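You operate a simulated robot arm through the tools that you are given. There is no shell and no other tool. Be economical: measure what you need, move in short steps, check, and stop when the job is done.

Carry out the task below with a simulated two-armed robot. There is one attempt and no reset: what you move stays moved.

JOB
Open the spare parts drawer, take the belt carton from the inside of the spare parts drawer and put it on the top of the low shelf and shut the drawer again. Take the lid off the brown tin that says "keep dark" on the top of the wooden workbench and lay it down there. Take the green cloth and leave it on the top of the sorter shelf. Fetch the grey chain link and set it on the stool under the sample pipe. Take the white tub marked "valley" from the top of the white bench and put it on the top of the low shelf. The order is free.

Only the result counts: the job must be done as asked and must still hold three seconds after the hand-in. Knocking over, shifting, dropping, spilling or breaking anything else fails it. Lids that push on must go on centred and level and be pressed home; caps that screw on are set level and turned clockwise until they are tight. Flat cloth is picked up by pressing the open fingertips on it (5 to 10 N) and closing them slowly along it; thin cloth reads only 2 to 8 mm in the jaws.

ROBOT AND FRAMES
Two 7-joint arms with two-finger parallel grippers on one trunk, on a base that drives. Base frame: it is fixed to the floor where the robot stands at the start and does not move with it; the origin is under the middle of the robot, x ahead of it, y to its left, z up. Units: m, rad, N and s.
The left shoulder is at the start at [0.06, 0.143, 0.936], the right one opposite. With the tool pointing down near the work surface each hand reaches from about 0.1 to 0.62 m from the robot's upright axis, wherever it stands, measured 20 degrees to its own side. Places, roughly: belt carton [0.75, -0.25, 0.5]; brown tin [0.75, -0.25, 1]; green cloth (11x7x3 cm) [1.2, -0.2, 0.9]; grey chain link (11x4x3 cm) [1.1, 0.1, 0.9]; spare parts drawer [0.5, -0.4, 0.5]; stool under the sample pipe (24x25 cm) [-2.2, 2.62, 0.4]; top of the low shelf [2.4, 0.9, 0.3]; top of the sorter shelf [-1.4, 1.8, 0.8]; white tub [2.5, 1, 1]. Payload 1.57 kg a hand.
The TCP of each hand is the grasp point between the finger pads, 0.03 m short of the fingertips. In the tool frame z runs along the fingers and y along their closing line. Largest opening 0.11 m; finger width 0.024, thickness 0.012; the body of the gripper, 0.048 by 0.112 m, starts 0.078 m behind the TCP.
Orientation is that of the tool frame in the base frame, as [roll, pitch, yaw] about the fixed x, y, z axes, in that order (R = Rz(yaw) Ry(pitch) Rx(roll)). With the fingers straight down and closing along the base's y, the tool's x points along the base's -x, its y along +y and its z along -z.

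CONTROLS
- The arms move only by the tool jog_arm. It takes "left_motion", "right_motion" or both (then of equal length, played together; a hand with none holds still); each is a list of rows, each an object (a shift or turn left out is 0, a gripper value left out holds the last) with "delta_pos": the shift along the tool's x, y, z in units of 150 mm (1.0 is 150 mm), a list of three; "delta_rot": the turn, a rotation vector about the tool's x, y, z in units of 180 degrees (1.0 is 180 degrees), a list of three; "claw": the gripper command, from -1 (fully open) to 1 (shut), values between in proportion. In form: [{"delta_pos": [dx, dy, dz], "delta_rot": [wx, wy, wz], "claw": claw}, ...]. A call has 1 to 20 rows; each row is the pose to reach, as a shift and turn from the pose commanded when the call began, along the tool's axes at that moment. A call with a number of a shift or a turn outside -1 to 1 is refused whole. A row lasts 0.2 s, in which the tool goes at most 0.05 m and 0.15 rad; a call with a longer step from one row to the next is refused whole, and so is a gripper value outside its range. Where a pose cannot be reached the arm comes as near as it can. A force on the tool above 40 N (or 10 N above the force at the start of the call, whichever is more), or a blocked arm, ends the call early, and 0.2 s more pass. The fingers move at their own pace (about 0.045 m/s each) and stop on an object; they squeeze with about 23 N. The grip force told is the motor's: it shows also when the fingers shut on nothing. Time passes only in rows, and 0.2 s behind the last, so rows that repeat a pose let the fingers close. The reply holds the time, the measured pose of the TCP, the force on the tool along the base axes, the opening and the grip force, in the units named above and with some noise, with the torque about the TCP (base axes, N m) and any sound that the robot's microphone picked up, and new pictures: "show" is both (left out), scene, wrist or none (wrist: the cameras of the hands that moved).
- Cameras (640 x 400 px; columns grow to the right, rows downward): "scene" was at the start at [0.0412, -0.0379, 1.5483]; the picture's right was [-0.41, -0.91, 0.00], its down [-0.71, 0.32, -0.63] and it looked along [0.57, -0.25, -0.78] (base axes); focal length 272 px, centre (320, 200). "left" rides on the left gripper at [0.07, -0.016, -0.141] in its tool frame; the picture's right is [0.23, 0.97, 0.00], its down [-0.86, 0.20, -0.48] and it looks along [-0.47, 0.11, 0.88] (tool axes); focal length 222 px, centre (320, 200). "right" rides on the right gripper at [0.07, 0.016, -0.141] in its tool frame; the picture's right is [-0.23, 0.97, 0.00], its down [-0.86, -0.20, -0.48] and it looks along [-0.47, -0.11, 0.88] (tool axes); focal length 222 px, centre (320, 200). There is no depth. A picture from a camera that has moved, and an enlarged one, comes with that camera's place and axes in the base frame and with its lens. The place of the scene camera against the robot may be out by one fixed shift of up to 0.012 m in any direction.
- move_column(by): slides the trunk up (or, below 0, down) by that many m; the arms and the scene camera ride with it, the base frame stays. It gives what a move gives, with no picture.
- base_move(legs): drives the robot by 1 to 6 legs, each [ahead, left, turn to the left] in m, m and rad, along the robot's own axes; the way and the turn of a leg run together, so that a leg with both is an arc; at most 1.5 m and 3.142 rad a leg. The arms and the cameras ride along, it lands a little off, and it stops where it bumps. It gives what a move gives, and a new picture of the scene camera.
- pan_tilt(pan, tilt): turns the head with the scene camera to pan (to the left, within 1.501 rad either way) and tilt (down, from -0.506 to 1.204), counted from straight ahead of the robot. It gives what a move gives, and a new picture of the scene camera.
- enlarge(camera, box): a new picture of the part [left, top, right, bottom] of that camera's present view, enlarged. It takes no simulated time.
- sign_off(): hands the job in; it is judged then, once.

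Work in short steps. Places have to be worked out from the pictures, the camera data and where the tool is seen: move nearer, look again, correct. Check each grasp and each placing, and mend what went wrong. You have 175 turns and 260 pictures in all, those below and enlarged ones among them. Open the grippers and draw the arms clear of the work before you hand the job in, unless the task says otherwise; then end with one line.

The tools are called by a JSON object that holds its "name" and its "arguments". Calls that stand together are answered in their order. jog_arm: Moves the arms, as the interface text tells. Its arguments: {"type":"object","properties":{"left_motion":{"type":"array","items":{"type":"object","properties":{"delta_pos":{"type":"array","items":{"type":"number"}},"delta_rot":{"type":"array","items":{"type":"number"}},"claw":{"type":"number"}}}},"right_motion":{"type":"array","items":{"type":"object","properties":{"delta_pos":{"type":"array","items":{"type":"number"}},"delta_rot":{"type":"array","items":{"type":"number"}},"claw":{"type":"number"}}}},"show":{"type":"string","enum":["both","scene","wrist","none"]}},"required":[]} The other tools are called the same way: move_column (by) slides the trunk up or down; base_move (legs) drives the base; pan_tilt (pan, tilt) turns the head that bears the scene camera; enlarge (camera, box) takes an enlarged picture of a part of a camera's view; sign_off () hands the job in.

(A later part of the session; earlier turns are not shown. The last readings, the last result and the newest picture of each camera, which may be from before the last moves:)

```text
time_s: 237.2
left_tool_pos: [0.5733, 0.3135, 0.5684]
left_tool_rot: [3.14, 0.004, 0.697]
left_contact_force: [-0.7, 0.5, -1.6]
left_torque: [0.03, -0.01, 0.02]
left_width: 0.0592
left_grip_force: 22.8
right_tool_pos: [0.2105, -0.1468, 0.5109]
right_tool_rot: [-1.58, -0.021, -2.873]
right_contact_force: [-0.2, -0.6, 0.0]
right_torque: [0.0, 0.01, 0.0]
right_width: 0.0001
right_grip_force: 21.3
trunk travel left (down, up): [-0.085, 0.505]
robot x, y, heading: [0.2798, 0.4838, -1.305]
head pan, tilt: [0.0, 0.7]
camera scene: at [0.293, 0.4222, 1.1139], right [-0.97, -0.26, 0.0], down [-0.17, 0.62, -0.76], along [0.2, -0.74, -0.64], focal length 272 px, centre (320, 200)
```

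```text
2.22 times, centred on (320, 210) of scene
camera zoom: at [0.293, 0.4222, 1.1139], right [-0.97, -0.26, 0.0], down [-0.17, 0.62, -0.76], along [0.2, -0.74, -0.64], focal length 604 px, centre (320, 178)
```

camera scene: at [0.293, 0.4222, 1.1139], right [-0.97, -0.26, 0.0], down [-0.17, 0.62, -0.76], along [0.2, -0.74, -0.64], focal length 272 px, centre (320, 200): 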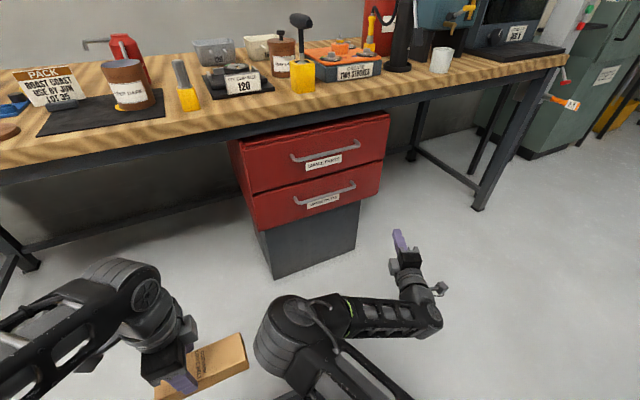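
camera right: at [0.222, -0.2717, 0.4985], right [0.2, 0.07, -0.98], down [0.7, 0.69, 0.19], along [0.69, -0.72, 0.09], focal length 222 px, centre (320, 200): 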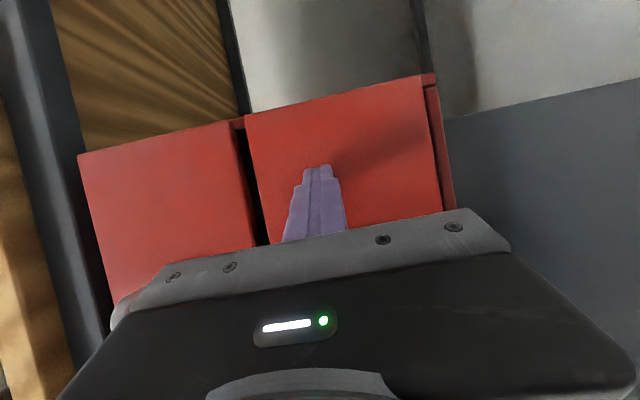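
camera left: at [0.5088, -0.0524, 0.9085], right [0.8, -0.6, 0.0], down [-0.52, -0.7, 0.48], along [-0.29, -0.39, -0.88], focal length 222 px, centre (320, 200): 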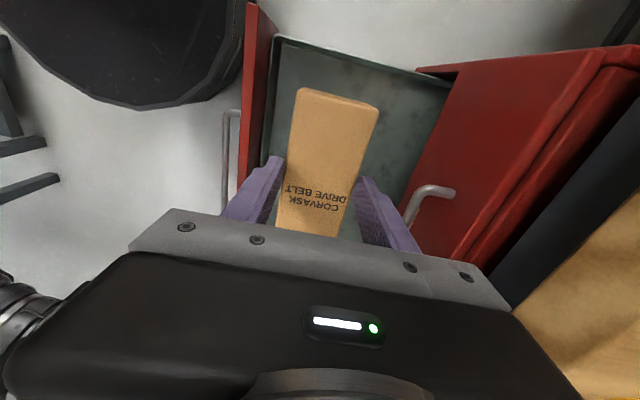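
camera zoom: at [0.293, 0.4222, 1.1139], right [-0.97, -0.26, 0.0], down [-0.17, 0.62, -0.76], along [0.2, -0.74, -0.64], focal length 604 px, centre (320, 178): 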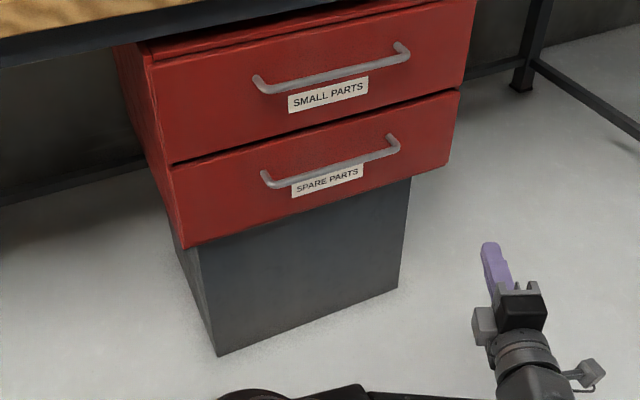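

Drawer shut. Now turn square and travel left along the benches toward the white bench.

{"name": "base_move", "arguments": {"legs": [[-0.08, 0, 0.437], [-0.05, 1.2, 0]]}}

{"name": "move_column", "arguments": {"by": 0.4}}

{"name": "pan_tilt", "arguments": {"pan": 0.4, "tilt": 0.6}}

```text
time_s: 244.5
left_tool_pos: [1.4543, 1.3181, 0.5673]
left_tool_rot: [3.139, 0.003, 1.123]
left_contact_force: [-0.2, 0.2, -1.9]
left_torque: [0.02, 0.0, -0.03]
left_width: 0.0598
left_grip_force: 22.4
right_tool_pos: [1.315, 0.7499, 0.5115]
right_tool_rot: [-1.583, -0.02, -2.445]
right_contact_force: [-1.1, -1.3, 0.1]
right_torque: [0.01, -0.03, -0.02]
right_width: 0.0
right_grip_force: 21.2
trunk travel left (down, up): [-0.085, 0.505]
robot x, y, heading: [1.1114, 1.3468, -0.879]
head pan, tilt: [0.0, 0.7]
camera scene: at [1.1516, 1.2995, 1.114], right [-0.77, -0.64, 0.0], down [-0.41, 0.5, -0.76], along [0.49, -0.59, -0.64], focal length 272 px, centre (320, 200)
```

scene: 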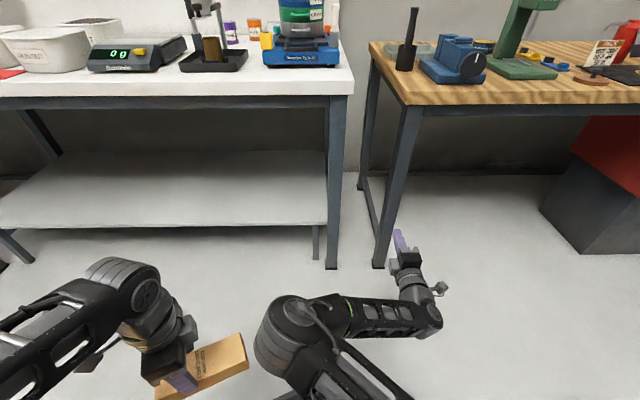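

```text
time_s: 248.4
left_tool_pos: [1.4556, 1.3176, 0.9674]
left_tool_rot: [3.139, 0.001, 1.123]
left_contact_force: [-0.2, 0.1, -2.5]
left_torque: [0.02, -0.02, -0.02]
left_width: 0.0593
left_grip_force: 23.1
right_tool_pos: [1.3134, 0.7491, 0.9114]
right_tool_rot: [-1.58, -0.019, -2.447]
right_contact_force: [0.0, 0.1, 0.7]
right_torque: [0.02, 0.01, 0.0]
right_width: 0.0
right_grip_force: 21.4
trunk travel left (down, up): [-0.485, 0.105]
robot x, y, heading: [1.1164, 1.3479, -0.88]
head pan, tilt: [0.0, 0.7]
```

```text
time_s: 249.2
left_tool_pos: [1.4561, 1.3175, 0.9681]
left_tool_rot: [3.141, 0.002, 1.121]
left_contact_force: [0.5, 0.4, -1.5]
left_torque: [0.02, -0.02, 0.01]
left_width: 0.0598
left_grip_force: 22.8
right_tool_pos: [1.3146, 0.7488, 0.9113]
right_tool_rot: [-1.58, -0.021, -2.446]
right_contact_force: [-0.5, 0.3, -0.3]
right_torque: [-0.01, 0.02, -0.03]
right_width: 0.0
right_grip_force: 21.5
trunk travel left (down, up): [-0.485, 0.105]
robot x, y, heading: [1.115, 1.3504, -0.877]
head pan, tilt: [0.4, 0.6]
camera scene: at [1.1759, 1.324, 1.5226], right [-0.46, -0.89, 0.0], down [-0.5, 0.26, -0.82], along [0.73, -0.38, -0.57], focal length 272 px, centre (320, 200)
```

scene: 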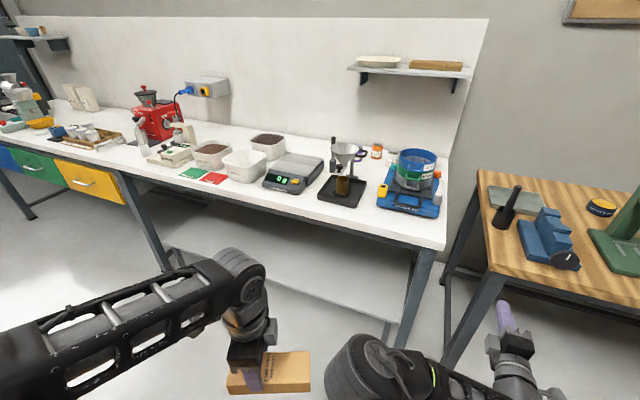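

Three white tubs; read their labels.

{"name": "enlarge", "arguments": {"camera": "scene", "box": [150, 120, 310, 220]}}

```text
4.00 times, centred on (230, 170) of scene
camera zoom: at [1.1759, 1.324, 1.5226], right [-0.46, -0.89, 0.0], down [-0.5, 0.26, -0.82], along [0.73, -0.38, -0.57], focal length 1087 px, centre (680, 320)
```

zoom: 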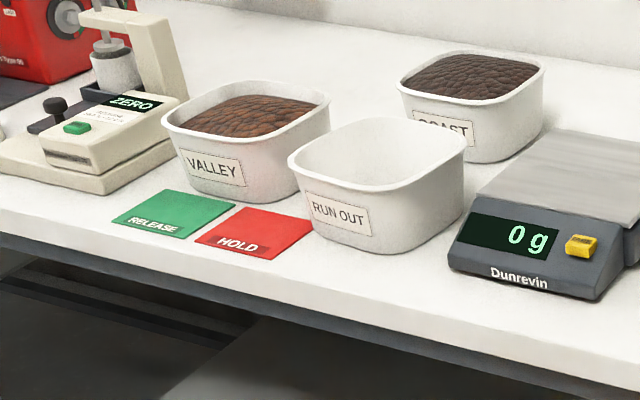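

"VALLEY" is the bean-filled tub at the left. First place the carton; re-orient the right hand to point down and tuck it.

{"name": "jog_arm", "arguments": {"right_motion": [{"delta_pos": [0.02, 0, -0.07], "delta_rot": [-0.025, 0.025, 0.025]}, {"delta_pos": [0.04, 0, -0.14], "delta_rot": [-0.05, 0.05, 0.05]}, {"delta_pos": [0.06, 0, -0.21], "delta_rot": [-0.075, 0.075, 0.075]}, {"delta_pos": [0.08, 0, -0.28], "delta_rot": [-0.1, 0.1, 0.1]}, {"delta_pos": [0.1, 0, -0.35], "delta_rot": [-0.125, 0.125, 0.125]}, {"delta_pos": [0.12, 0, -0.42], "delta_rot": [-0.15, 0.15, 0.15]}, {"delta_pos": [0.15, 0, -0.5], "delta_rot": [-0.175, 0.175, 0.175]}, {"delta_pos": [0.18, 0, -0.57], "delta_rot": [-0.2, 0.2, 0.2]}, {"delta_pos": [0.2, 0, -0.64], "delta_rot": [-0.225, 0.225, 0.225]}, {"delta_pos": [0.22, 0, -0.71], "delta_rot": [-0.25, 0.25, 0.25]}, {"delta_pos": [0.25, 0, -0.78], "delta_rot": [-0.275, 0.275, 0.275]}, {"delta_pos": [0.28, 0, -0.85], "delta_rot": [-0.3, 0.3, 0.3]}, {"delta_pos": [0.3, 0, -0.92], "delta_rot": [-0.325, 0.325, 0.325]}, {"delta_pos": [0.32, 0, -1.0], "delta_rot": [-0.35, 0.35, 0.35]}, {"delta_pos": [0.33, 0, -1.0], "delta_rot": [-0.37, 0.37, 0.37]}, {"delta_pos": [0.33, 0, -1.0], "delta_rot": [-0.385, 0.385, 0.385]}, {"delta_pos": [0.33, 0, -1.0], "delta_rot": [-0.385, 0.385, 0.385]}], "show": "scene"}}

```text
time_s: 252.8
left_tool_pos: [1.4552, 1.3174, 0.9674]
left_tool_rot: [3.14, 0.003, 1.125]
left_contact_force: [1.1, -0.4, -1.8]
left_torque: [0.05, -0.05, 0.0]
left_width: 0.0593
left_grip_force: 22.9
right_tool_pos: [1.1792, 0.832, 0.9149]
right_tool_rot: [-3.124, -0.011, 2.267]
right_contact_force: [-0.7, 0.2, 0.3]
right_torque: [-0.04, -0.02, -0.02]
right_width: 0.0
right_grip_force: 21.0
right hand out of reach, approached as far as the arm can: row 2, 3, 4
trunk travel left (down, up): [-0.485, 0.105]
robot x, y, heading: [1.1141, 1.3482, -0.88]
head pan, tilt: [0.4, 0.6]
camera scene: at [1.1759, 1.3242, 1.5226], right [-0.46, -0.89, 0.0], down [-0.5, 0.26, -0.83], along [0.73, -0.38, -0.56], focal length 272 px, centre (320, 200)
```

scene: 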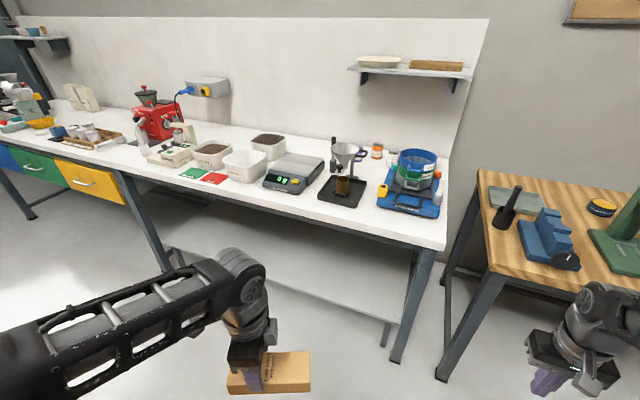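

Right hand tucked. Square up the carton with the bench and bring the left hand ahead of the robot.

{"name": "jog_arm", "arguments": {"left_motion": [{"delta_pos": [-0.2, 0.15, 0], "delta_rot": [0, 0, 0.03]}, {"delta_pos": [-0.4, 0.3, 0], "delta_rot": [0, 0, 0.06]}, {"delta_pos": [-0.6, 0.45, 0], "delta_rot": [0, 0, 0.09]}, {"delta_pos": [-0.8, 0.6, 0], "delta_rot": [0, 0, 0.12]}, {"delta_pos": [-0.98, 0.7, 0], "delta_rot": [0, 0, 0.138]}, {"delta_pos": [-0.98, 0.7, 0], "delta_rot": [0, 0, 0.138]}], "show": "none"}}

{"name": "base_move", "arguments": {"legs": [[-0.02, 0.3, 0]]}}

{"name": "move_column", "arguments": {"by": -0.4}}

{"name": "pan_tilt", "arguments": {"pan": 0.1, "tilt": 0.5}}

```text
time_s: 254.2
left_tool_pos: [1.4857, 1.1392, 0.9681]
left_tool_rot: [3.137, 0.001, 0.688]
left_contact_force: [0.0, 0.4, -1.4]
left_torque: [-0.01, -0.03, -0.03]
left_width: 0.0595
left_grip_force: 23.1
right_tool_pos: [1.1798, 0.8319, 0.9144]
right_tool_rot: [-3.124, -0.014, 2.267]
right_contact_force: [0.3, 0.1, 0.0]
right_torque: [-0.01, 0.02, 0.0]
right_width: 0.0002
right_grip_force: 21.4
trunk travel left (down, up): [-0.485, 0.105]
robot x, y, heading: [1.1158, 1.3495, -0.881]
head pan, tilt: [0.4, 0.6]
```

```text
time_s: 256.3
left_tool_pos: [1.7108, 1.3532, 0.9671]
left_tool_rot: [3.141, 0.003, 0.697]
left_contact_force: [0.1, 0.2, -2.6]
left_torque: [-0.01, 0.04, -0.01]
left_width: 0.0596
left_grip_force: 22.6
right_tool_pos: [1.4076, 1.0444, 0.9146]
right_tool_rot: [-3.122, -0.012, 2.273]
right_contact_force: [0.2, -0.2, -0.2]
right_torque: [-0.04, 0.01, 0.02]
right_width: 0.0
right_grip_force: 21.2
trunk travel left (down, up): [-0.485, 0.105]
robot x, y, heading: [1.3365, 1.5603, -0.873]
head pan, tilt: [0.4, 0.6]
camera scene: at [1.3991, 1.5361, 1.5226], right [-0.46, -0.89, 0.0], down [-0.5, 0.26, -0.82], along [0.73, -0.38, -0.57], focal length 272 px, centre (320, 200)
```

scene: 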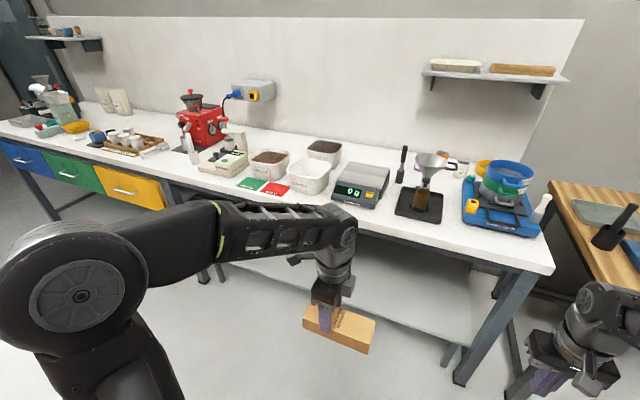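

```text
time_s: 260.1
left_tool_pos: [1.7115, 1.3522, 0.5681]
left_tool_rot: [3.141, 0.001, 0.696]
left_contact_force: [0.3, 0.8, -1.6]
left_torque: [-0.02, -0.01, 0.01]
left_width: 0.0597
left_grip_force: 23.1
right_tool_pos: [1.4069, 1.0447, 0.5148]
right_tool_rot: [-3.125, -0.013, 2.274]
right_contact_force: [-0.4, -0.1, 0.8]
right_torque: [-0.03, -0.03, 0.01]
right_width: 0.0
right_grip_force: 21.5
trunk travel left (down, up): [-0.085, 0.505]
robot x, y, heading: [1.3378, 1.5616, -0.874]
head pan, tilt: [0.4, 0.6]
```

```text
time_s: 260.9
left_tool_pos: [1.7101, 1.3534, 0.5676]
left_tool_rot: [3.139, 0.002, 0.694]
left_contact_force: [0.4, -0.8, -1.7]
left_torque: [0.02, -0.02, 0.01]
left_width: 0.0596
left_grip_force: 23.1
right_tool_pos: [1.4073, 1.0438, 0.5141]
right_tool_rot: [-3.125, -0.013, 2.274]
right_contact_force: [-0.4, 0.4, 0.0]
right_torque: [-0.02, 0.04, 0.01]
right_width: 0.0001
right_grip_force: 21.7
trunk travel left (down, up): [-0.085, 0.505]
robot x, y, heading: [1.338, 1.5575, -0.871]
head pan, tilt: [0.099, 0.499]
camera scene: at [1.3848, 1.5121, 1.1316], right [-0.7, -0.72, 0.0], down [-0.34, 0.33, -0.88], along [0.63, -0.61, -0.48], focal length 272 px, centre (320, 200)
```

scene: 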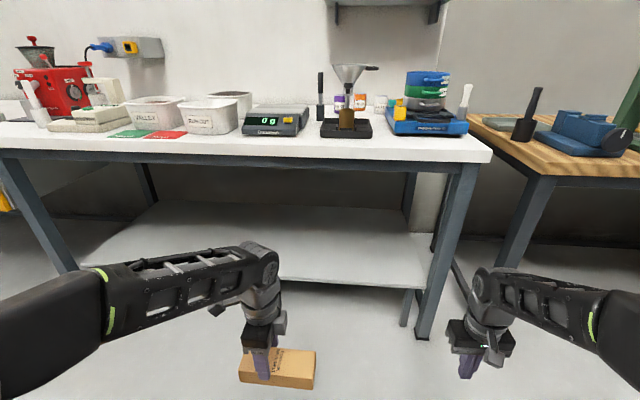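

Low shelf under the white bench is empty. Lower further, pull the right hand back, and approach.

{"name": "move_column", "arguments": {"by": -0.08}}

{"name": "jog_arm", "arguments": {"left_motion": [{"delta_pos": [0, 0, 0.2]}, {"delta_pos": [0, 0, 0.4]}, {"delta_pos": [0, 0, 0.55]}, {"delta_pos": [0, 0, 0.6]}], "right_motion": [{"delta_pos": [0.2, 0, 0]}, {"delta_pos": [0.4, 0, 0]}, {"delta_pos": [0.6, 0, 0]}, {"delta_pos": [0.7, 0, 0]}], "show": "none"}}

{"name": "base_move", "arguments": {"legs": [[0.3, 0, 0]]}}

```text
time_s: 262.1
left_tool_pos: [1.7101, 1.3533, 0.4871]
left_tool_rot: [3.141, 0.002, 0.696]
left_contact_force: [0.3, 0.0, -1.5]
left_torque: [0.09, -0.01, 0.0]
left_width: 0.0593
left_grip_force: 23.1
right_tool_pos: [1.407, 1.0435, 0.4347]
right_tool_rot: [-3.124, -0.012, 2.274]
right_contact_force: [-0.4, 0.0, 0.4]
right_torque: [0.0, 0.0, 0.02]
right_width: 0.0001
right_grip_force: 21.6
trunk travel left (down, up): [-0.005, 0.585]
robot x, y, heading: [1.3394, 1.5634, -0.873]
head pan, tilt: [0.099, 0.499]
```

```text
time_s: 263.1
left_tool_pos: [1.7107, 1.3533, 0.3957]
left_tool_rot: [3.14, 0.002, 0.697]
left_contact_force: [0.4, 0.6, -2.6]
left_torque: [0.03, -0.04, -0.02]
left_width: 0.0596
left_grip_force: 22.7
right_tool_pos: [1.3388, 1.1223, 0.4362]
right_tool_rot: [-3.124, -0.011, 2.275]
right_contact_force: [0.3, -0.2, -0.1]
right_torque: [-0.01, 0.02, 0.0]
right_width: 0.0
right_grip_force: 20.9
trunk travel left (down, up): [-0.005, 0.585]
robot x, y, heading: [1.3397, 1.5531, -0.868]
head pan, tilt: [0.099, 0.499]
```

```text
time_s: 265.1
left_tool_pos: [1.8993, 1.1255, 0.3971]
left_tool_rot: [3.139, 0.001, 0.694]
left_contact_force: [0.1, -0.5, -1.7]
left_torque: [0.05, -0.02, 0.01]
left_width: 0.0596
left_grip_force: 22.9
right_tool_pos: [1.5278, 0.8964, 0.4365]
right_tool_rot: [-3.124, -0.011, 2.27]
right_contact_force: [0.6, 0.6, 0.7]
right_torque: [0.01, -0.03, 0.02]
right_width: 0.0001
right_grip_force: 21.5
trunk travel left (down, up): [-0.005, 0.585]
robot x, y, heading: [1.525, 1.3337, -0.874]
head pan, tilt: [0.099, 0.499]
camera scene: at [1.5739, 1.2855, 1.0517], right [-0.7, -0.71, 0.0], down [-0.34, 0.34, -0.88], along [0.63, -0.62, -0.48], focal length 272 px, centre (320, 200)
```

scene: 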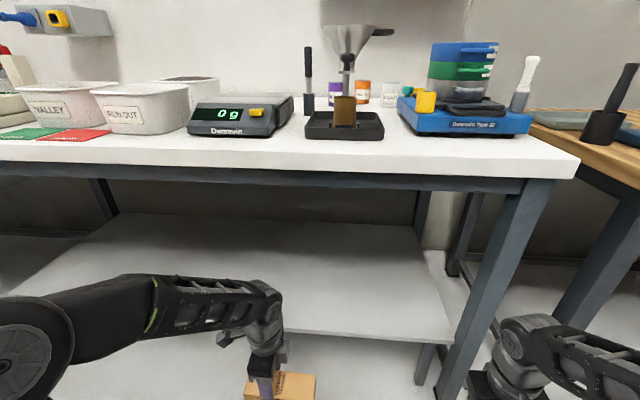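

Clearance under the bench looks good. Go forward .1 and extend the hand over the shelf.

{"name": "base_move", "arguments": {"legs": [[0.1, 0, 0]]}}

{"name": "jog_arm", "arguments": {"left_motion": [{"delta_pos": [0, 0.25, 0]}, {"delta_pos": [0, 0.5, 0]}, {"delta_pos": [0, 0.75, 0]}, {"delta_pos": [0, 1.0, 0]}, {"delta_pos": [0, 1.0, 0]}]}}

```text
time_s: 266.3
left_tool_pos: [1.9642, 1.0495, 0.3975]
left_tool_rot: [-3.141, 0.001, 0.692]
left_contact_force: [-0.5, 0.6, -2.2]
left_torque: [0.01, -0.06, 0.0]
left_width: 0.0597
left_grip_force: 23.2
right_tool_pos: [1.5913, 0.8189, 0.4355]
right_tool_rot: [-3.125, -0.013, 2.273]
right_contact_force: [-0.5, -0.3, -0.3]
right_torque: [0.02, 0.03, 0.02]
right_width: 0.0
right_grip_force: 21.3
trunk travel left (down, up): [-0.005, 0.585]
robot x, y, heading: [1.5911, 1.2543, -0.868]
head pan, tilt: [0.099, 0.499]
camera scene: at [1.6382, 1.2085, 1.0517], right [-0.7, -0.71, 0.0], down [-0.34, 0.34, -0.88], along [0.63, -0.61, -0.48], focal length 272 px, centre (320, 200)
```

scene: 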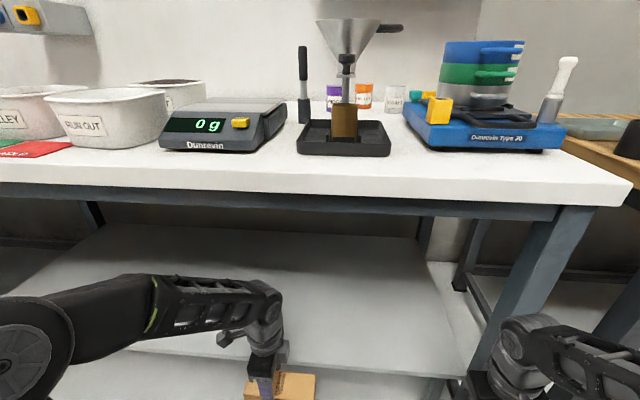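

```text
time_s: 267.5
left_tool_pos: [2.0587, 0.9319, 0.3983]
left_tool_rot: [3.14, 0.001, 0.694]
left_contact_force: [0.0, 0.1, -2.1]
left_torque: [0.04, -0.02, -0.03]
left_width: 0.0595
left_grip_force: 22.9
right_tool_pos: [1.5925, 0.8193, 0.4356]
right_tool_rot: [-3.124, -0.012, 2.274]
right_contact_force: [0.2, 0.0, -1.5]
right_torque: [0.0, 0.0, 0.02]
right_width: 0.0001
right_grip_force: 20.5
trunk travel left (down, up): [-0.005, 0.585]
robot x, y, heading: [1.5909, 1.2553, -0.872]
head pan, tilt: [0.099, 0.499]
camera scene: at [1.6383, 1.2084, 1.0517], right [-0.7, -0.71, 0.0], down [-0.34, 0.34, -0.88], along [0.63, -0.61, -0.48], focal length 272 px, centre (320, 200)
camera left: at [2.1022, 0.9886, 0.5398], right [0.8, -0.6, 0.0], down [-0.53, -0.7, 0.48], along [-0.29, -0.38, -0.88], focal length 222 px, centre (320, 200)
```

scene: 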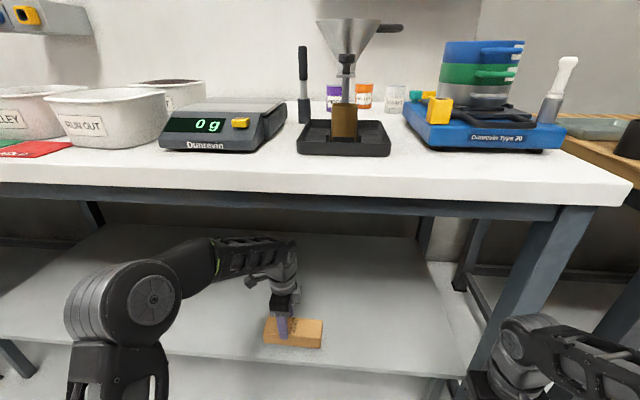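
left: 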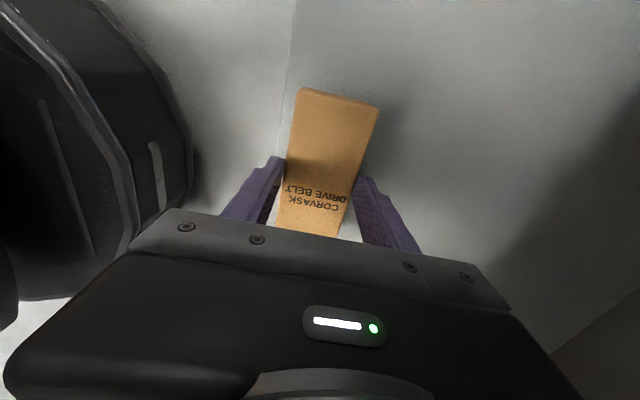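

Shelf edge is 44 mm from the TCP; extend 5 cm more and descend.

{"name": "jog_arm", "arguments": {"left_motion": [{"delta_pos": [0, 0.2, 0]}, {"delta_pos": [0, 0.35, 0.05]}, {"delta_pos": [0, 0.35, 0.15]}, {"delta_pos": [0, 0.35, 0.25]}, {"delta_pos": [0, 0.35, 0.3]}, {"delta_pos": [0, 0.35, 0.33]}, {"delta_pos": [0, 0.35, 0.36]}, {"delta_pos": [0, 0.35, 0.39]}]}}

```text
time_s: 269.3
left_tool_pos: [2.0928, 0.893, 0.3389]
left_tool_rot: [3.135, 0.001, 0.693]
left_contact_force: [0.0, -2.3, 20.4]
left_torque: [0.06, 0.12, 0.06]
left_width: 0.0597
left_grip_force: 23.2
right_tool_pos: [1.5924, 0.8192, 0.4357]
right_tool_rot: [-3.124, -0.01, 2.274]
right_contact_force: [0.2, 0.3, -0.3]
right_torque: [0.06, 0.01, -0.02]
right_width: 0.0001
right_grip_force: 21.0
trunk travel left (down, up): [-0.005, 0.585]
robot x, y, heading: [1.5905, 1.2561, -0.879]
head pan, tilt: [0.099, 0.499]
camera scene: at [1.6371, 1.2091, 1.0518], right [-0.7, -0.71, 0.0], down [-0.34, 0.33, -0.88], along [0.63, -0.62, -0.48], focal length 272 px, centre (320, 200)
camera left: at [2.136, 0.95, 0.4819], right [0.8, -0.6, 0.0], down [-0.53, -0.7, 0.48], along [-0.29, -0.39, -0.88], focal length 222 px, centre (320, 200)
```

scene: 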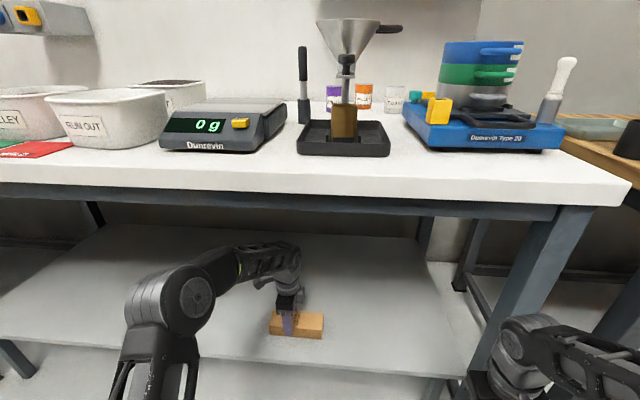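
left: 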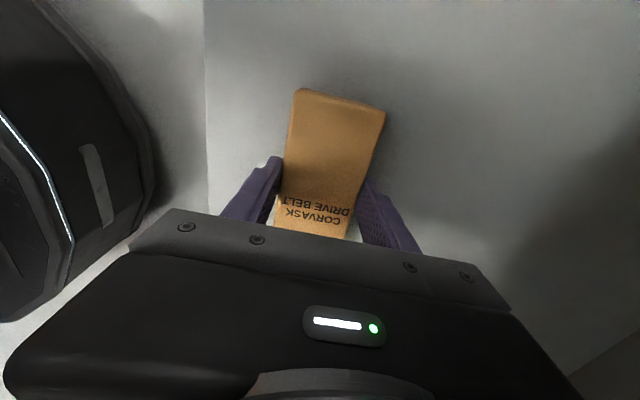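

Contact on the shelf (z≈.30) with good edge margin. Release, rise and withdraw.

{"name": "jog_arm", "arguments": {"left_motion": [{"delta_pos": [0, 0, -0.015]}, {"delta_pos": [0, 0, -0.015], "claw": -0.2}, {"delta_pos": [0, 0, -0.015], "claw": -0.5}, {"delta_pos": [0, 0, -0.015], "claw": -0.6}, {"delta_pos": [0, 0, -0.1]}, {"delta_pos": [0, 0, -0.25]}, {"delta_pos": [0, 0, -0.38]}, {"delta_pos": [0, -0.25, -0.4]}, {"delta_pos": [0, -0.5, -0.4]}, {"delta_pos": [0, -0.75, -0.4]}, {"delta_pos": [0, -1.0, -0.4]}], "show": "none"}}

{"name": "base_move", "arguments": {"legs": [[-0.35, 0, 0]]}}

```text
time_s: 271.7
left_tool_pos: [1.9988, 1.0091, 0.3982]
left_tool_rot: [3.138, 0.002, 0.694]
left_contact_force: [0.0, -1.0, -0.9]
left_torque: [0.02, -0.02, 0.0]
left_width: 0.0879
left_grip_force: 0.0
right_tool_pos: [1.5927, 0.8192, 0.4356]
right_tool_rot: [-3.123, -0.013, 2.271]
right_contact_force: [-0.3, 0.8, -0.8]
right_torque: [0.01, 0.01, 0.01]
right_width: 0.0001
right_grip_force: 21.1
trunk travel left (down, up): [-0.005, 0.585]
robot x, y, heading: [1.5879, 1.2532, -0.873]
head pan, tilt: [0.099, 0.499]
```

```text
time_s: 273.9
left_tool_pos: [1.7746, 1.279, 0.3988]
left_tool_rot: [3.139, 0.002, 0.696]
left_contact_force: [0.6, 0.3, 0.0]
left_torque: [-0.02, 0.01, 0.03]
left_width: 0.088
left_grip_force: 0.1
right_tool_pos: [1.3692, 1.0882, 0.4357]
right_tool_rot: [-3.124, -0.012, 2.276]
right_contact_force: [-0.6, 0.0, -0.6]
right_torque: [0.01, -0.01, -0.01]
right_width: 0.0
right_grip_force: 21.1
trunk travel left (down, up): [-0.005, 0.585]
robot x, y, heading: [1.3678, 1.5242, -0.866]
head pan, tilt: [0.099, 0.499]
camera scene: at [1.4133, 1.4773, 1.0517], right [-0.7, -0.72, 0.0], down [-0.34, 0.33, -0.88], along [0.63, -0.61, -0.48], focal length 272 px, centre (320, 200)
```

scene: 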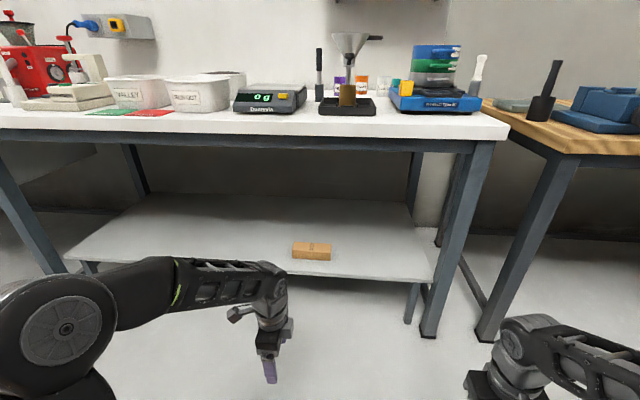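

Carton is on the low shelf. Now raise the trunk and position in front of the VALLEY tub for a two-handed rim grip.

{"name": "move_column", "arguments": {"by": 0.4}}

{"name": "move_column", "arguments": {"by": 0.18}}

{"name": "base_move", "arguments": {"legs": [[0.1, 0.68, 0]]}}

{"name": "pan_tilt", "arguments": {"pan": 0, "tilt": 0.7}}

{"name": "enlarge", "arguments": {"camera": "scene", "box": [200, 80, 440, 230]}}

```text
time_s: 277.8
left_tool_pos: [1.7751, 1.278, 0.799]
left_tool_rot: [3.139, 0.0, 0.695]
left_contact_force: [-0.2, -0.3, 0.7]
left_torque: [0.02, 0.01, -0.01]
left_width: 0.088
left_grip_force: 0.1
right_tool_pos: [1.3684, 1.0887, 0.8359]
right_tool_rot: [-3.123, -0.009, 2.276]
right_contact_force: [0.3, -0.3, -0.8]
right_torque: [0.0, -0.02, -0.01]
right_width: 0.0
right_grip_force: 21.2
trunk travel left (down, up): [-0.405, 0.185]
robot x, y, heading: [1.361, 1.5253, -0.867]
head pan, tilt: [0.099, 0.499]
```

```text
time_s: 279.8
left_tool_pos: [1.775, 1.2779, 0.9787]
left_tool_rot: [3.14, 0.002, 0.696]
left_contact_force: [0.3, 0.6, -0.6]
left_torque: [0.0, 0.02, 0.02]
left_width: 0.0881
left_grip_force: 0.0
right_tool_pos: [1.3688, 1.0881, 1.0156]
right_tool_rot: [-3.125, -0.014, 2.276]
right_contact_force: [-0.4, -0.1, 0.1]
right_torque: [-0.01, 0.01, -0.02]
right_width: 0.0
right_grip_force: 21.3
trunk travel left (down, up): [-0.585, 0.005]
robot x, y, heading: [1.365, 1.5258, -0.87]
head pan, tilt: [0.099, 0.499]
```

```text
time_s: 283.6
left_tool_pos: [2.3622, 1.6475, 0.9775]
left_tool_rot: [3.141, 0.002, 0.708]
left_contact_force: [-0.2, 0.1, -0.2]
left_torque: [-0.02, 0.0, 0.01]
left_width: 0.0878
left_grip_force: 0.1
right_tool_pos: [1.9566, 1.4535, 1.017]
right_tool_rot: [-3.125, -0.01, 2.286]
right_contact_force: [-0.2, 0.4, 0.4]
right_torque: [-0.02, 0.03, 0.02]
right_width: 0.0
right_grip_force: 21.2
trunk travel left (down, up): [-0.585, 0.005]
robot x, y, heading: [1.9497, 1.8869, -0.861]
head pan, tilt: [0.099, 0.499]
camera scene: at [1.9989, 1.8431, 1.6317], right [-0.69, -0.72, 0.0], down [-0.35, 0.33, -0.88], along [0.63, -0.61, -0.48], focal length 272 px, centre (320, 200)
```

scene: 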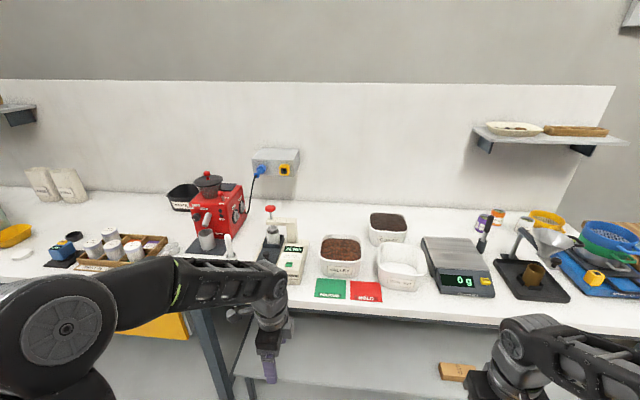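

```text
time_s: 284.3
left_tool_pos: [2.3627, 1.6466, 0.9786]
left_tool_rot: [3.14, 0.001, 0.707]
left_contact_force: [0.5, 0.3, -0.2]
left_torque: [0.0, -0.04, 0.01]
left_width: 0.0878
left_grip_force: 0.0
right_tool_pos: [1.9575, 1.4541, 1.015]
right_tool_rot: [-3.122, -0.01, 2.285]
right_contact_force: [-0.2, 0.3, 0.4]
right_torque: [-0.04, 0.04, -0.01]
right_width: 0.0001
right_grip_force: 21.8
trunk travel left (down, up): [-0.585, 0.005]
robot x, y, heading: [1.9509, 1.887, -0.866]
head pan, tilt: [0.0, 0.7]
camera scene: at [1.9879, 1.841, 1.614], right [-0.76, -0.65, 0.0], down [-0.42, 0.49, -0.77], along [0.5, -0.58, -0.64], focal length 272 px, centre (320, 200)
```

scene: 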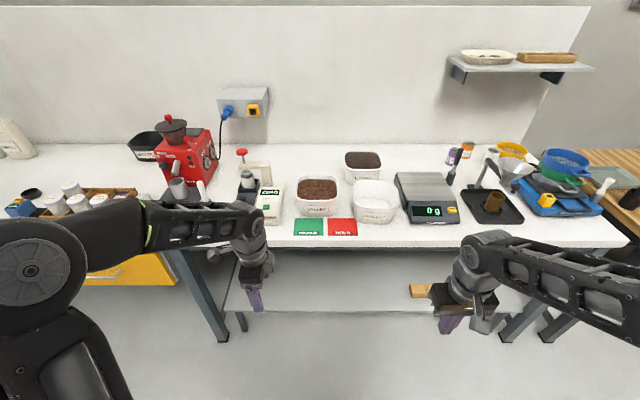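

```text
2.67 times, centred on (320, 155) of scene
camera zoom: at [1.9879, 1.841, 1.614], right [-0.76, -0.65, 0.0], down [-0.42, 0.49, -0.77], along [0.5, -0.58, -0.64], focal length 725 px, centre (320, 320)
```

zoom: 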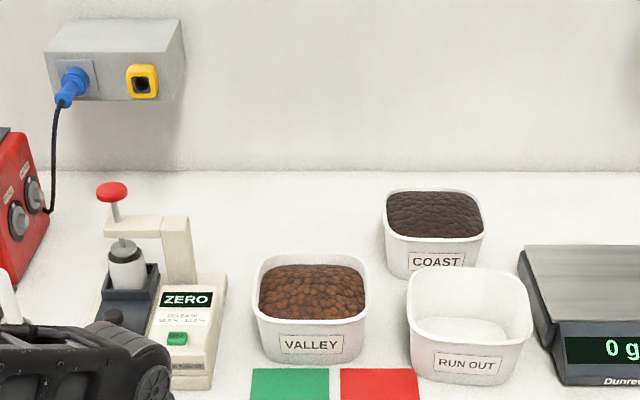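

VALLEY tub rim spans u≈2.63–2.81 with ~4–6 cm gaps to neighbours; a two-handed pinch of its left and right walls is feasible. Prepare both hands (raised, pointing down, slightly open).

{"name": "jog_arm", "arguments": {"left_motion": [{"delta_pos": [-0.05, -0.05, -0.1], "delta_rot": [0, 0, -0.045], "claw": 0.1}, {"delta_pos": [-0.1, -0.1, -0.2], "delta_rot": [0, 0, -0.09]}, {"delta_pos": [-0.15, -0.15, -0.3], "delta_rot": [0, 0, -0.135]}, {"delta_pos": [-0.2, -0.2, -0.4], "delta_rot": [0, 0, -0.18]}, {"delta_pos": [-0.25, -0.25, -0.5], "delta_rot": [0, 0, -0.225]}, {"delta_pos": [-0.3, -0.3, -0.6], "delta_rot": [0, 0, -0.27]}, {"delta_pos": [-0.35, -0.35, -0.67], "delta_rot": [0, 0, -0.315]}, {"delta_pos": [-0.4, -0.35, -0.67], "delta_rot": [0, 0, -0.36]}, {"delta_pos": [-0.43, -0.35, -0.67], "delta_rot": [0, 0, -0.405]}, {"delta_pos": [-0.43, -0.35, -0.67], "delta_rot": [0, 0, -0.45]}, {"delta_pos": [-0.43, -0.35, -0.67], "delta_rot": [0, 0, -0.495]}], "right_motion": [{"delta_pos": [0, 0.1, -0.1], "claw": 0.1}, {"delta_pos": [0, 0.2, -0.2]}, {"delta_pos": [0, 0.3, -0.3]}, {"delta_pos": [0, 0.4, -0.4]}, {"delta_pos": [0, 0.5, -0.43]}, {"delta_pos": [0, 0.6, -0.43]}, {"delta_pos": [0, 0.7, -0.43]}, {"delta_pos": [0, 0.8, -0.43]}, {"delta_pos": [0, 0.9, -0.43]}, {"delta_pos": [0, 1.0, -0.43]}, {"delta_pos": [0, 1.0, -0.43]}], "show": "scene"}}

```text
time_s: 286.7
left_tool_pos: [2.2784, 1.6465, 1.0793]
left_tool_rot: [-3.139, 0.002, 2.265]
left_contact_force: [-0.4, -0.4, -0.1]
left_torque: [-0.02, 0.02, 0.04]
left_width: 0.0497
left_grip_force: 0.1
right_tool_pos: [2.0719, 1.5512, 1.0778]
right_tool_rot: [-3.124, -0.01, 2.287]
right_contact_force: [-0.1, 0.8, 0.9]
right_torque: [0.0, -0.01, -0.03]
right_width: 0.0495
right_grip_force: 0.0
trunk travel left (down, up): [-0.585, 0.005]
robot x, y, heading: [1.9486, 1.8873, -0.856]
head pan, tilt: [0.0, 0.7]
camera scene: at [1.9875, 1.841, 1.614], right [-0.76, -0.65, 0.0], down [-0.42, 0.49, -0.77], along [0.5, -0.58, -0.64], focal length 272 px, centre (320, 200)
```

scene: 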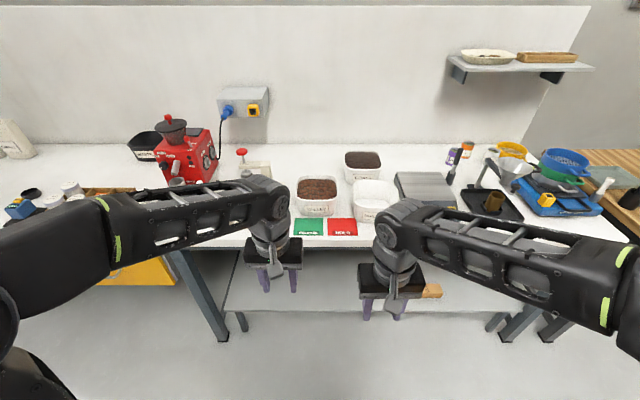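

Drive forward .36 with hands at z≈1.08.

{"name": "base_move", "arguments": {"legs": [[0.2, 0, 0]]}}

{"name": "base_move", "arguments": {"legs": [[0.15, 0, 0]]}}

{"name": "enlarge", "arguments": {"camera": "left", "box": [0, 0, 640, 400]}}

{"name": "enlarge", "arguments": {"camera": "right", "box": [0, 0, 640, 400]}}

```text
time_s: 288.3
left_tool_pos: [2.4105, 1.4932, 1.0787]
left_tool_rot: [-3.14, 0.002, 2.264]
left_contact_force: [0.5, -0.1, 0.3]
left_torque: [0.01, 0.06, 0.01]
left_width: 0.0497
left_grip_force: 0.0
right_tool_pos: [2.2053, 1.3986, 1.0772]
right_tool_rot: [-3.125, -0.011, 2.288]
right_contact_force: [0.1, -0.1, 0.3]
right_torque: [0.01, 0.03, -0.02]
right_width: 0.0494
right_grip_force: 0.2
trunk travel left (down, up): [-0.585, 0.005]
robot x, y, heading: [2.0806, 1.7377, -0.854]
head pan, tilt: [0.0, 0.7]
camera scene: at [2.1203, 1.687, 1.6139], right [-0.76, -0.65, 0.0], down [-0.42, 0.49, -0.76], along [0.5, -0.58, -0.65], focal length 272 px, centre (320, 200)
```

scene: 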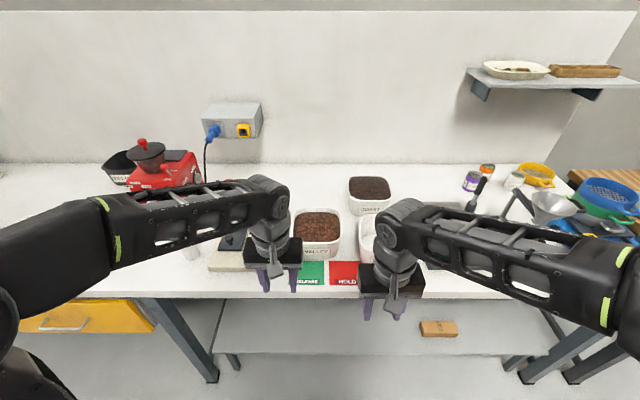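

```text
time_s: 289.6
left_tool_pos: [2.5066, 1.3796, 1.0786]
left_tool_rot: [-3.141, 0.001, 2.262]
left_contact_force: [0.3, -0.4, -0.4]
left_torque: [0.04, 0.01, 0.0]
left_width: 0.0496
left_grip_force: 0.0
right_tool_pos: [2.2997, 1.2854, 1.077]
right_tool_rot: [-3.124, -0.015, 2.288]
right_contact_force: [0.7, -0.4, -0.1]
right_torque: [0.02, 0.01, -0.03]
right_width: 0.0498
right_grip_force: 0.1
trunk travel left (down, up): [-0.585, 0.005]
robot x, y, heading: [2.1808, 1.6241, -0.869]
head pan, tilt: [0.0, 0.7]
camera scene: at [2.2169, 1.5745, 1.6139], right [-0.76, -0.65, 0.0], down [-0.42, 0.49, -0.76], along [0.5, -0.58, -0.65], focal length 272 px, centre (320, 200)
```

scene: 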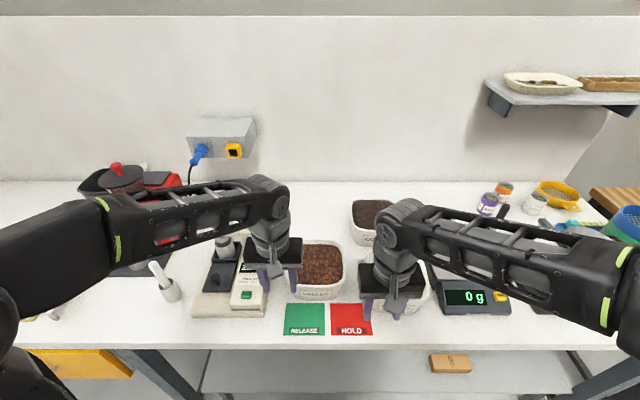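

```text
1.00 times, centred on (320, 200) of left (not enlarged: the box is as wide or as high as the picture)
camera zoom: at [2.4498, 1.4231, 1.2211], right [0.61, 0.8, 0.0], down [0.7, -0.53, 0.48], along [0.38, -0.29, -0.88], focal length 222 px, centre (320, 200)
```

zoom: 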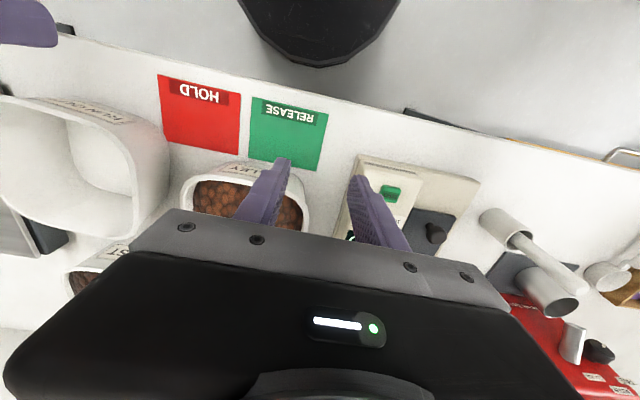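

```text
1.00 times, centred on (320, 200) of right (not enlarged: the box is as wide or as high as the picture)
camera zoom: at [2.2702, 1.3498, 1.2193], right [0.88, 0.47, -0.02], down [0.42, -0.78, 0.47], along [0.2, -0.42, -0.88], focal length 222 px, centre (320, 200)
```

zoom: 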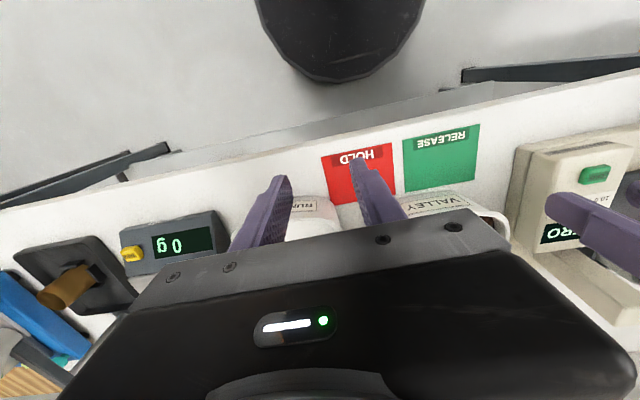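

Both hands are nearly in line. Move them forward at height to straddle the left/right walls (target n≈.73).

{"name": "jog_arm", "arguments": {"left_motion": [{"delta_pos": [-0.15, -0.01, 0], "claw": 0.33}, {"delta_pos": [-0.3, -0.02, 0]}, {"delta_pos": [-0.45, -0.02, 0]}, {"delta_pos": [-0.55, -0.02, 0]}, {"delta_pos": [-0.55, -0.02, 0]}], "right_motion": [{"delta_pos": [-0.2, 0.1, 0], "claw": 0.33}, {"delta_pos": [-0.4, 0.2, 0]}, {"delta_pos": [-0.6, 0.3, 0]}, {"delta_pos": [-0.8, 0.4, 0]}, {"delta_pos": [-0.95, 0.4, 0]}], "show": "wrist"}}

```text
time_s: 290.9
left_tool_pos: [2.5574, 1.3152, 1.0795]
left_tool_rot: [-3.139, 0.002, 2.262]
left_contact_force: [0.1, 0.9, -0.2]
left_torque: [0.03, -0.02, 0.01]
left_width: 0.0368
left_grip_force: 0.0
right_tool_pos: [2.4395, 1.2178, 1.0741]
right_tool_rot: [-3.124, -0.011, 2.288]
right_contact_force: [-0.2, 0.0, 0.3]
right_torque: [0.01, 0.01, -0.01]
right_width: 0.0366
right_grip_force: 0.1
trunk travel left (down, up): [-0.585, 0.005]
robot x, y, heading: [2.1748, 1.6223, -0.861]
head pan, tilt: [0.0, 0.7]
camera right: at [2.4077, 1.2822, 1.2166], right [0.88, 0.47, -0.02], down [0.42, -0.77, 0.47], along [0.21, -0.43, -0.88], focal length 222 px, centre (320, 200)
camera left: at [2.4998, 1.3582, 1.2222], right [0.6, 0.8, 0.0], down [0.7, -0.53, 0.48], along [0.38, -0.29, -0.88], focal length 222 px, centre (320, 200)
```

right: 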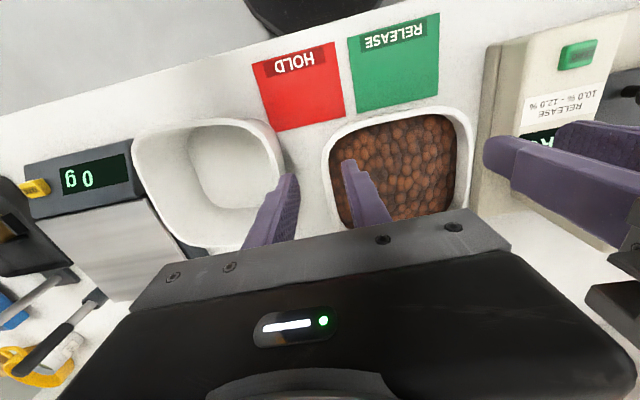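
left: 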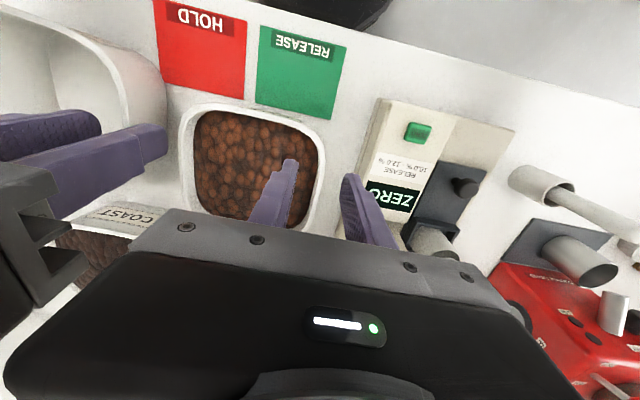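

Very good alignment: left TCP is over the left wall, right needs +12 mm. Move to mid-depth and descend to just above the rim.

{"name": "jog_arm", "arguments": {"left_motion": [{"delta_pos": [-0.15, -0.01, 0]}, {"delta_pos": [-0.33, -0.013, 0]}, {"delta_pos": [-0.33, -0.013, 0.15]}, {"delta_pos": [-0.33, -0.013, 0.35]}, {"delta_pos": [-0.33, -0.013, 0.5]}, {"delta_pos": [-0.33, -0.013, 0.5]}], "right_motion": [{"delta_pos": [-0.15, 0.04, 0]}, {"delta_pos": [-0.33, 0.075, 0]}, {"delta_pos": [-0.33, 0.075, 0.13]}, {"delta_pos": [-0.33, 0.075, 0.32]}, {"delta_pos": [-0.33, 0.075, 0.465]}, {"delta_pos": [-0.33, 0.075, 0.465]}], "show": "wrist"}}

```text
time_s: 292.2
left_tool_pos: [2.5865, 1.2756, 1.0061]
left_tool_rot: [-3.141, 0.003, 2.262]
left_contact_force: [0.0, -0.7, 1.1]
left_torque: [0.02, 0.03, -0.01]
left_width: 0.0368
left_grip_force: 0.0
right_tool_pos: [2.4789, 1.188, 1.0034]
right_tool_rot: [-3.124, -0.01, 2.286]
right_contact_force: [0.1, 0.1, 0.6]
right_torque: [-0.03, 0.0, 0.01]
right_width: 0.037
right_grip_force: 0.0
trunk travel left (down, up): [-0.585, 0.005]
robot x, y, heading: [2.1823, 1.6259, -0.862]
head pan, tilt: [0.0, 0.7]
camera right: at [2.4474, 1.2519, 1.1458], right [0.88, 0.47, -0.02], down [0.42, -0.77, 0.47], along [0.21, -0.43, -0.88], focal length 222 px, centre (320, 200)
camera left: at [2.5303, 1.3189, 1.1467], right [0.6, 0.8, 0.0], down [0.7, -0.53, 0.48], along [0.38, -0.29, -0.88], focal length 222 px, centre (320, 200)
```

right: 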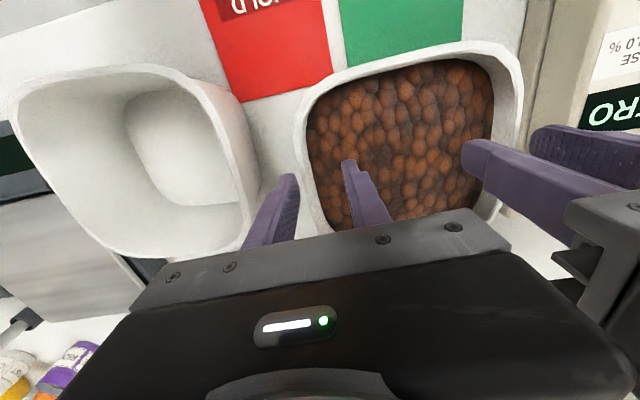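
left: 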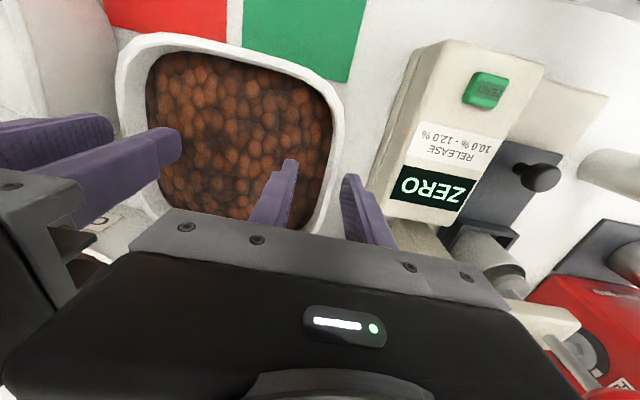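

Shift each hand ~1 cm outward to centre on the walls, then descend.

{"name": "jog_arm", "arguments": {"left_motion": [{"delta_pos": [0, 0.05, 0]}, {"delta_pos": [0, 0.09, 0]}, {"delta_pos": [0, 0.09, 0.06]}, {"delta_pos": [0, 0.09, 0.12]}, {"delta_pos": [0, 0.09, 0.17]}, {"delta_pos": [0, 0.09, 0.2]}], "right_motion": [{"delta_pos": [0, -0.03, 0]}, {"delta_pos": [0, -0.065, 0]}, {"delta_pos": [0, -0.065, 0.05]}, {"delta_pos": [0, -0.065, 0.11]}, {"delta_pos": [0, -0.065, 0.155]}, {"delta_pos": [0, -0.065, 0.185]}], "show": "wrist"}}

```text
time_s: 293.6
left_tool_pos: [2.5962, 1.285, 0.9744]
left_tool_rot: [-3.139, 0.002, 2.261]
left_contact_force: [0.1, -0.3, -0.4]
left_torque: [-0.02, 0.05, -0.02]
left_width: 0.0369
left_grip_force: 0.1
right_tool_pos: [2.4701, 1.1805, 0.9785]
right_tool_rot: [-3.124, -0.012, 2.285]
right_contact_force: [-0.4, -0.1, -0.6]
right_torque: [-0.02, -0.03, 0.03]
right_width: 0.0368
right_grip_force: 0.1
trunk travel left (down, up): [-0.585, 0.005]
robot x, y, heading: [2.1762, 1.6243, -0.861]
head pan, tilt: [0.0, 0.7]
camera right: at [2.4394, 1.2459, 1.1195], right [0.88, 0.47, -0.02], down [0.42, -0.77, 0.47], along [0.21, -0.43, -0.88], focal length 222 px, centre (320, 200)
camera left: at [2.5396, 1.3279, 1.1168], right [0.6, 0.8, 0.0], down [0.7, -0.53, 0.48], along [0.38, -0.29, -0.88], focal length 222 px, centre (320, 200)
```

right: 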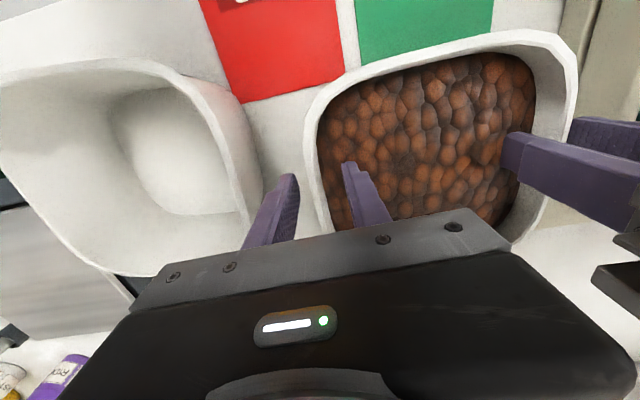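
left: 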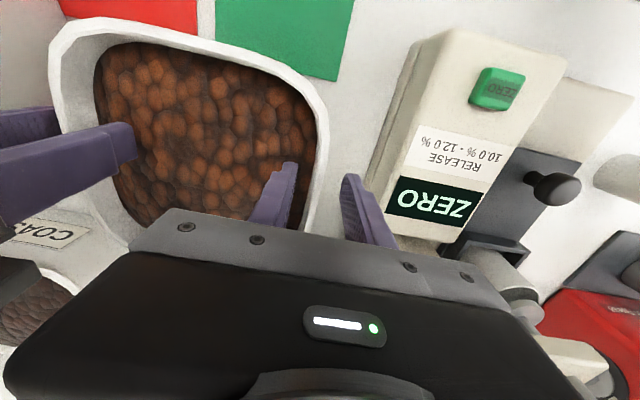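

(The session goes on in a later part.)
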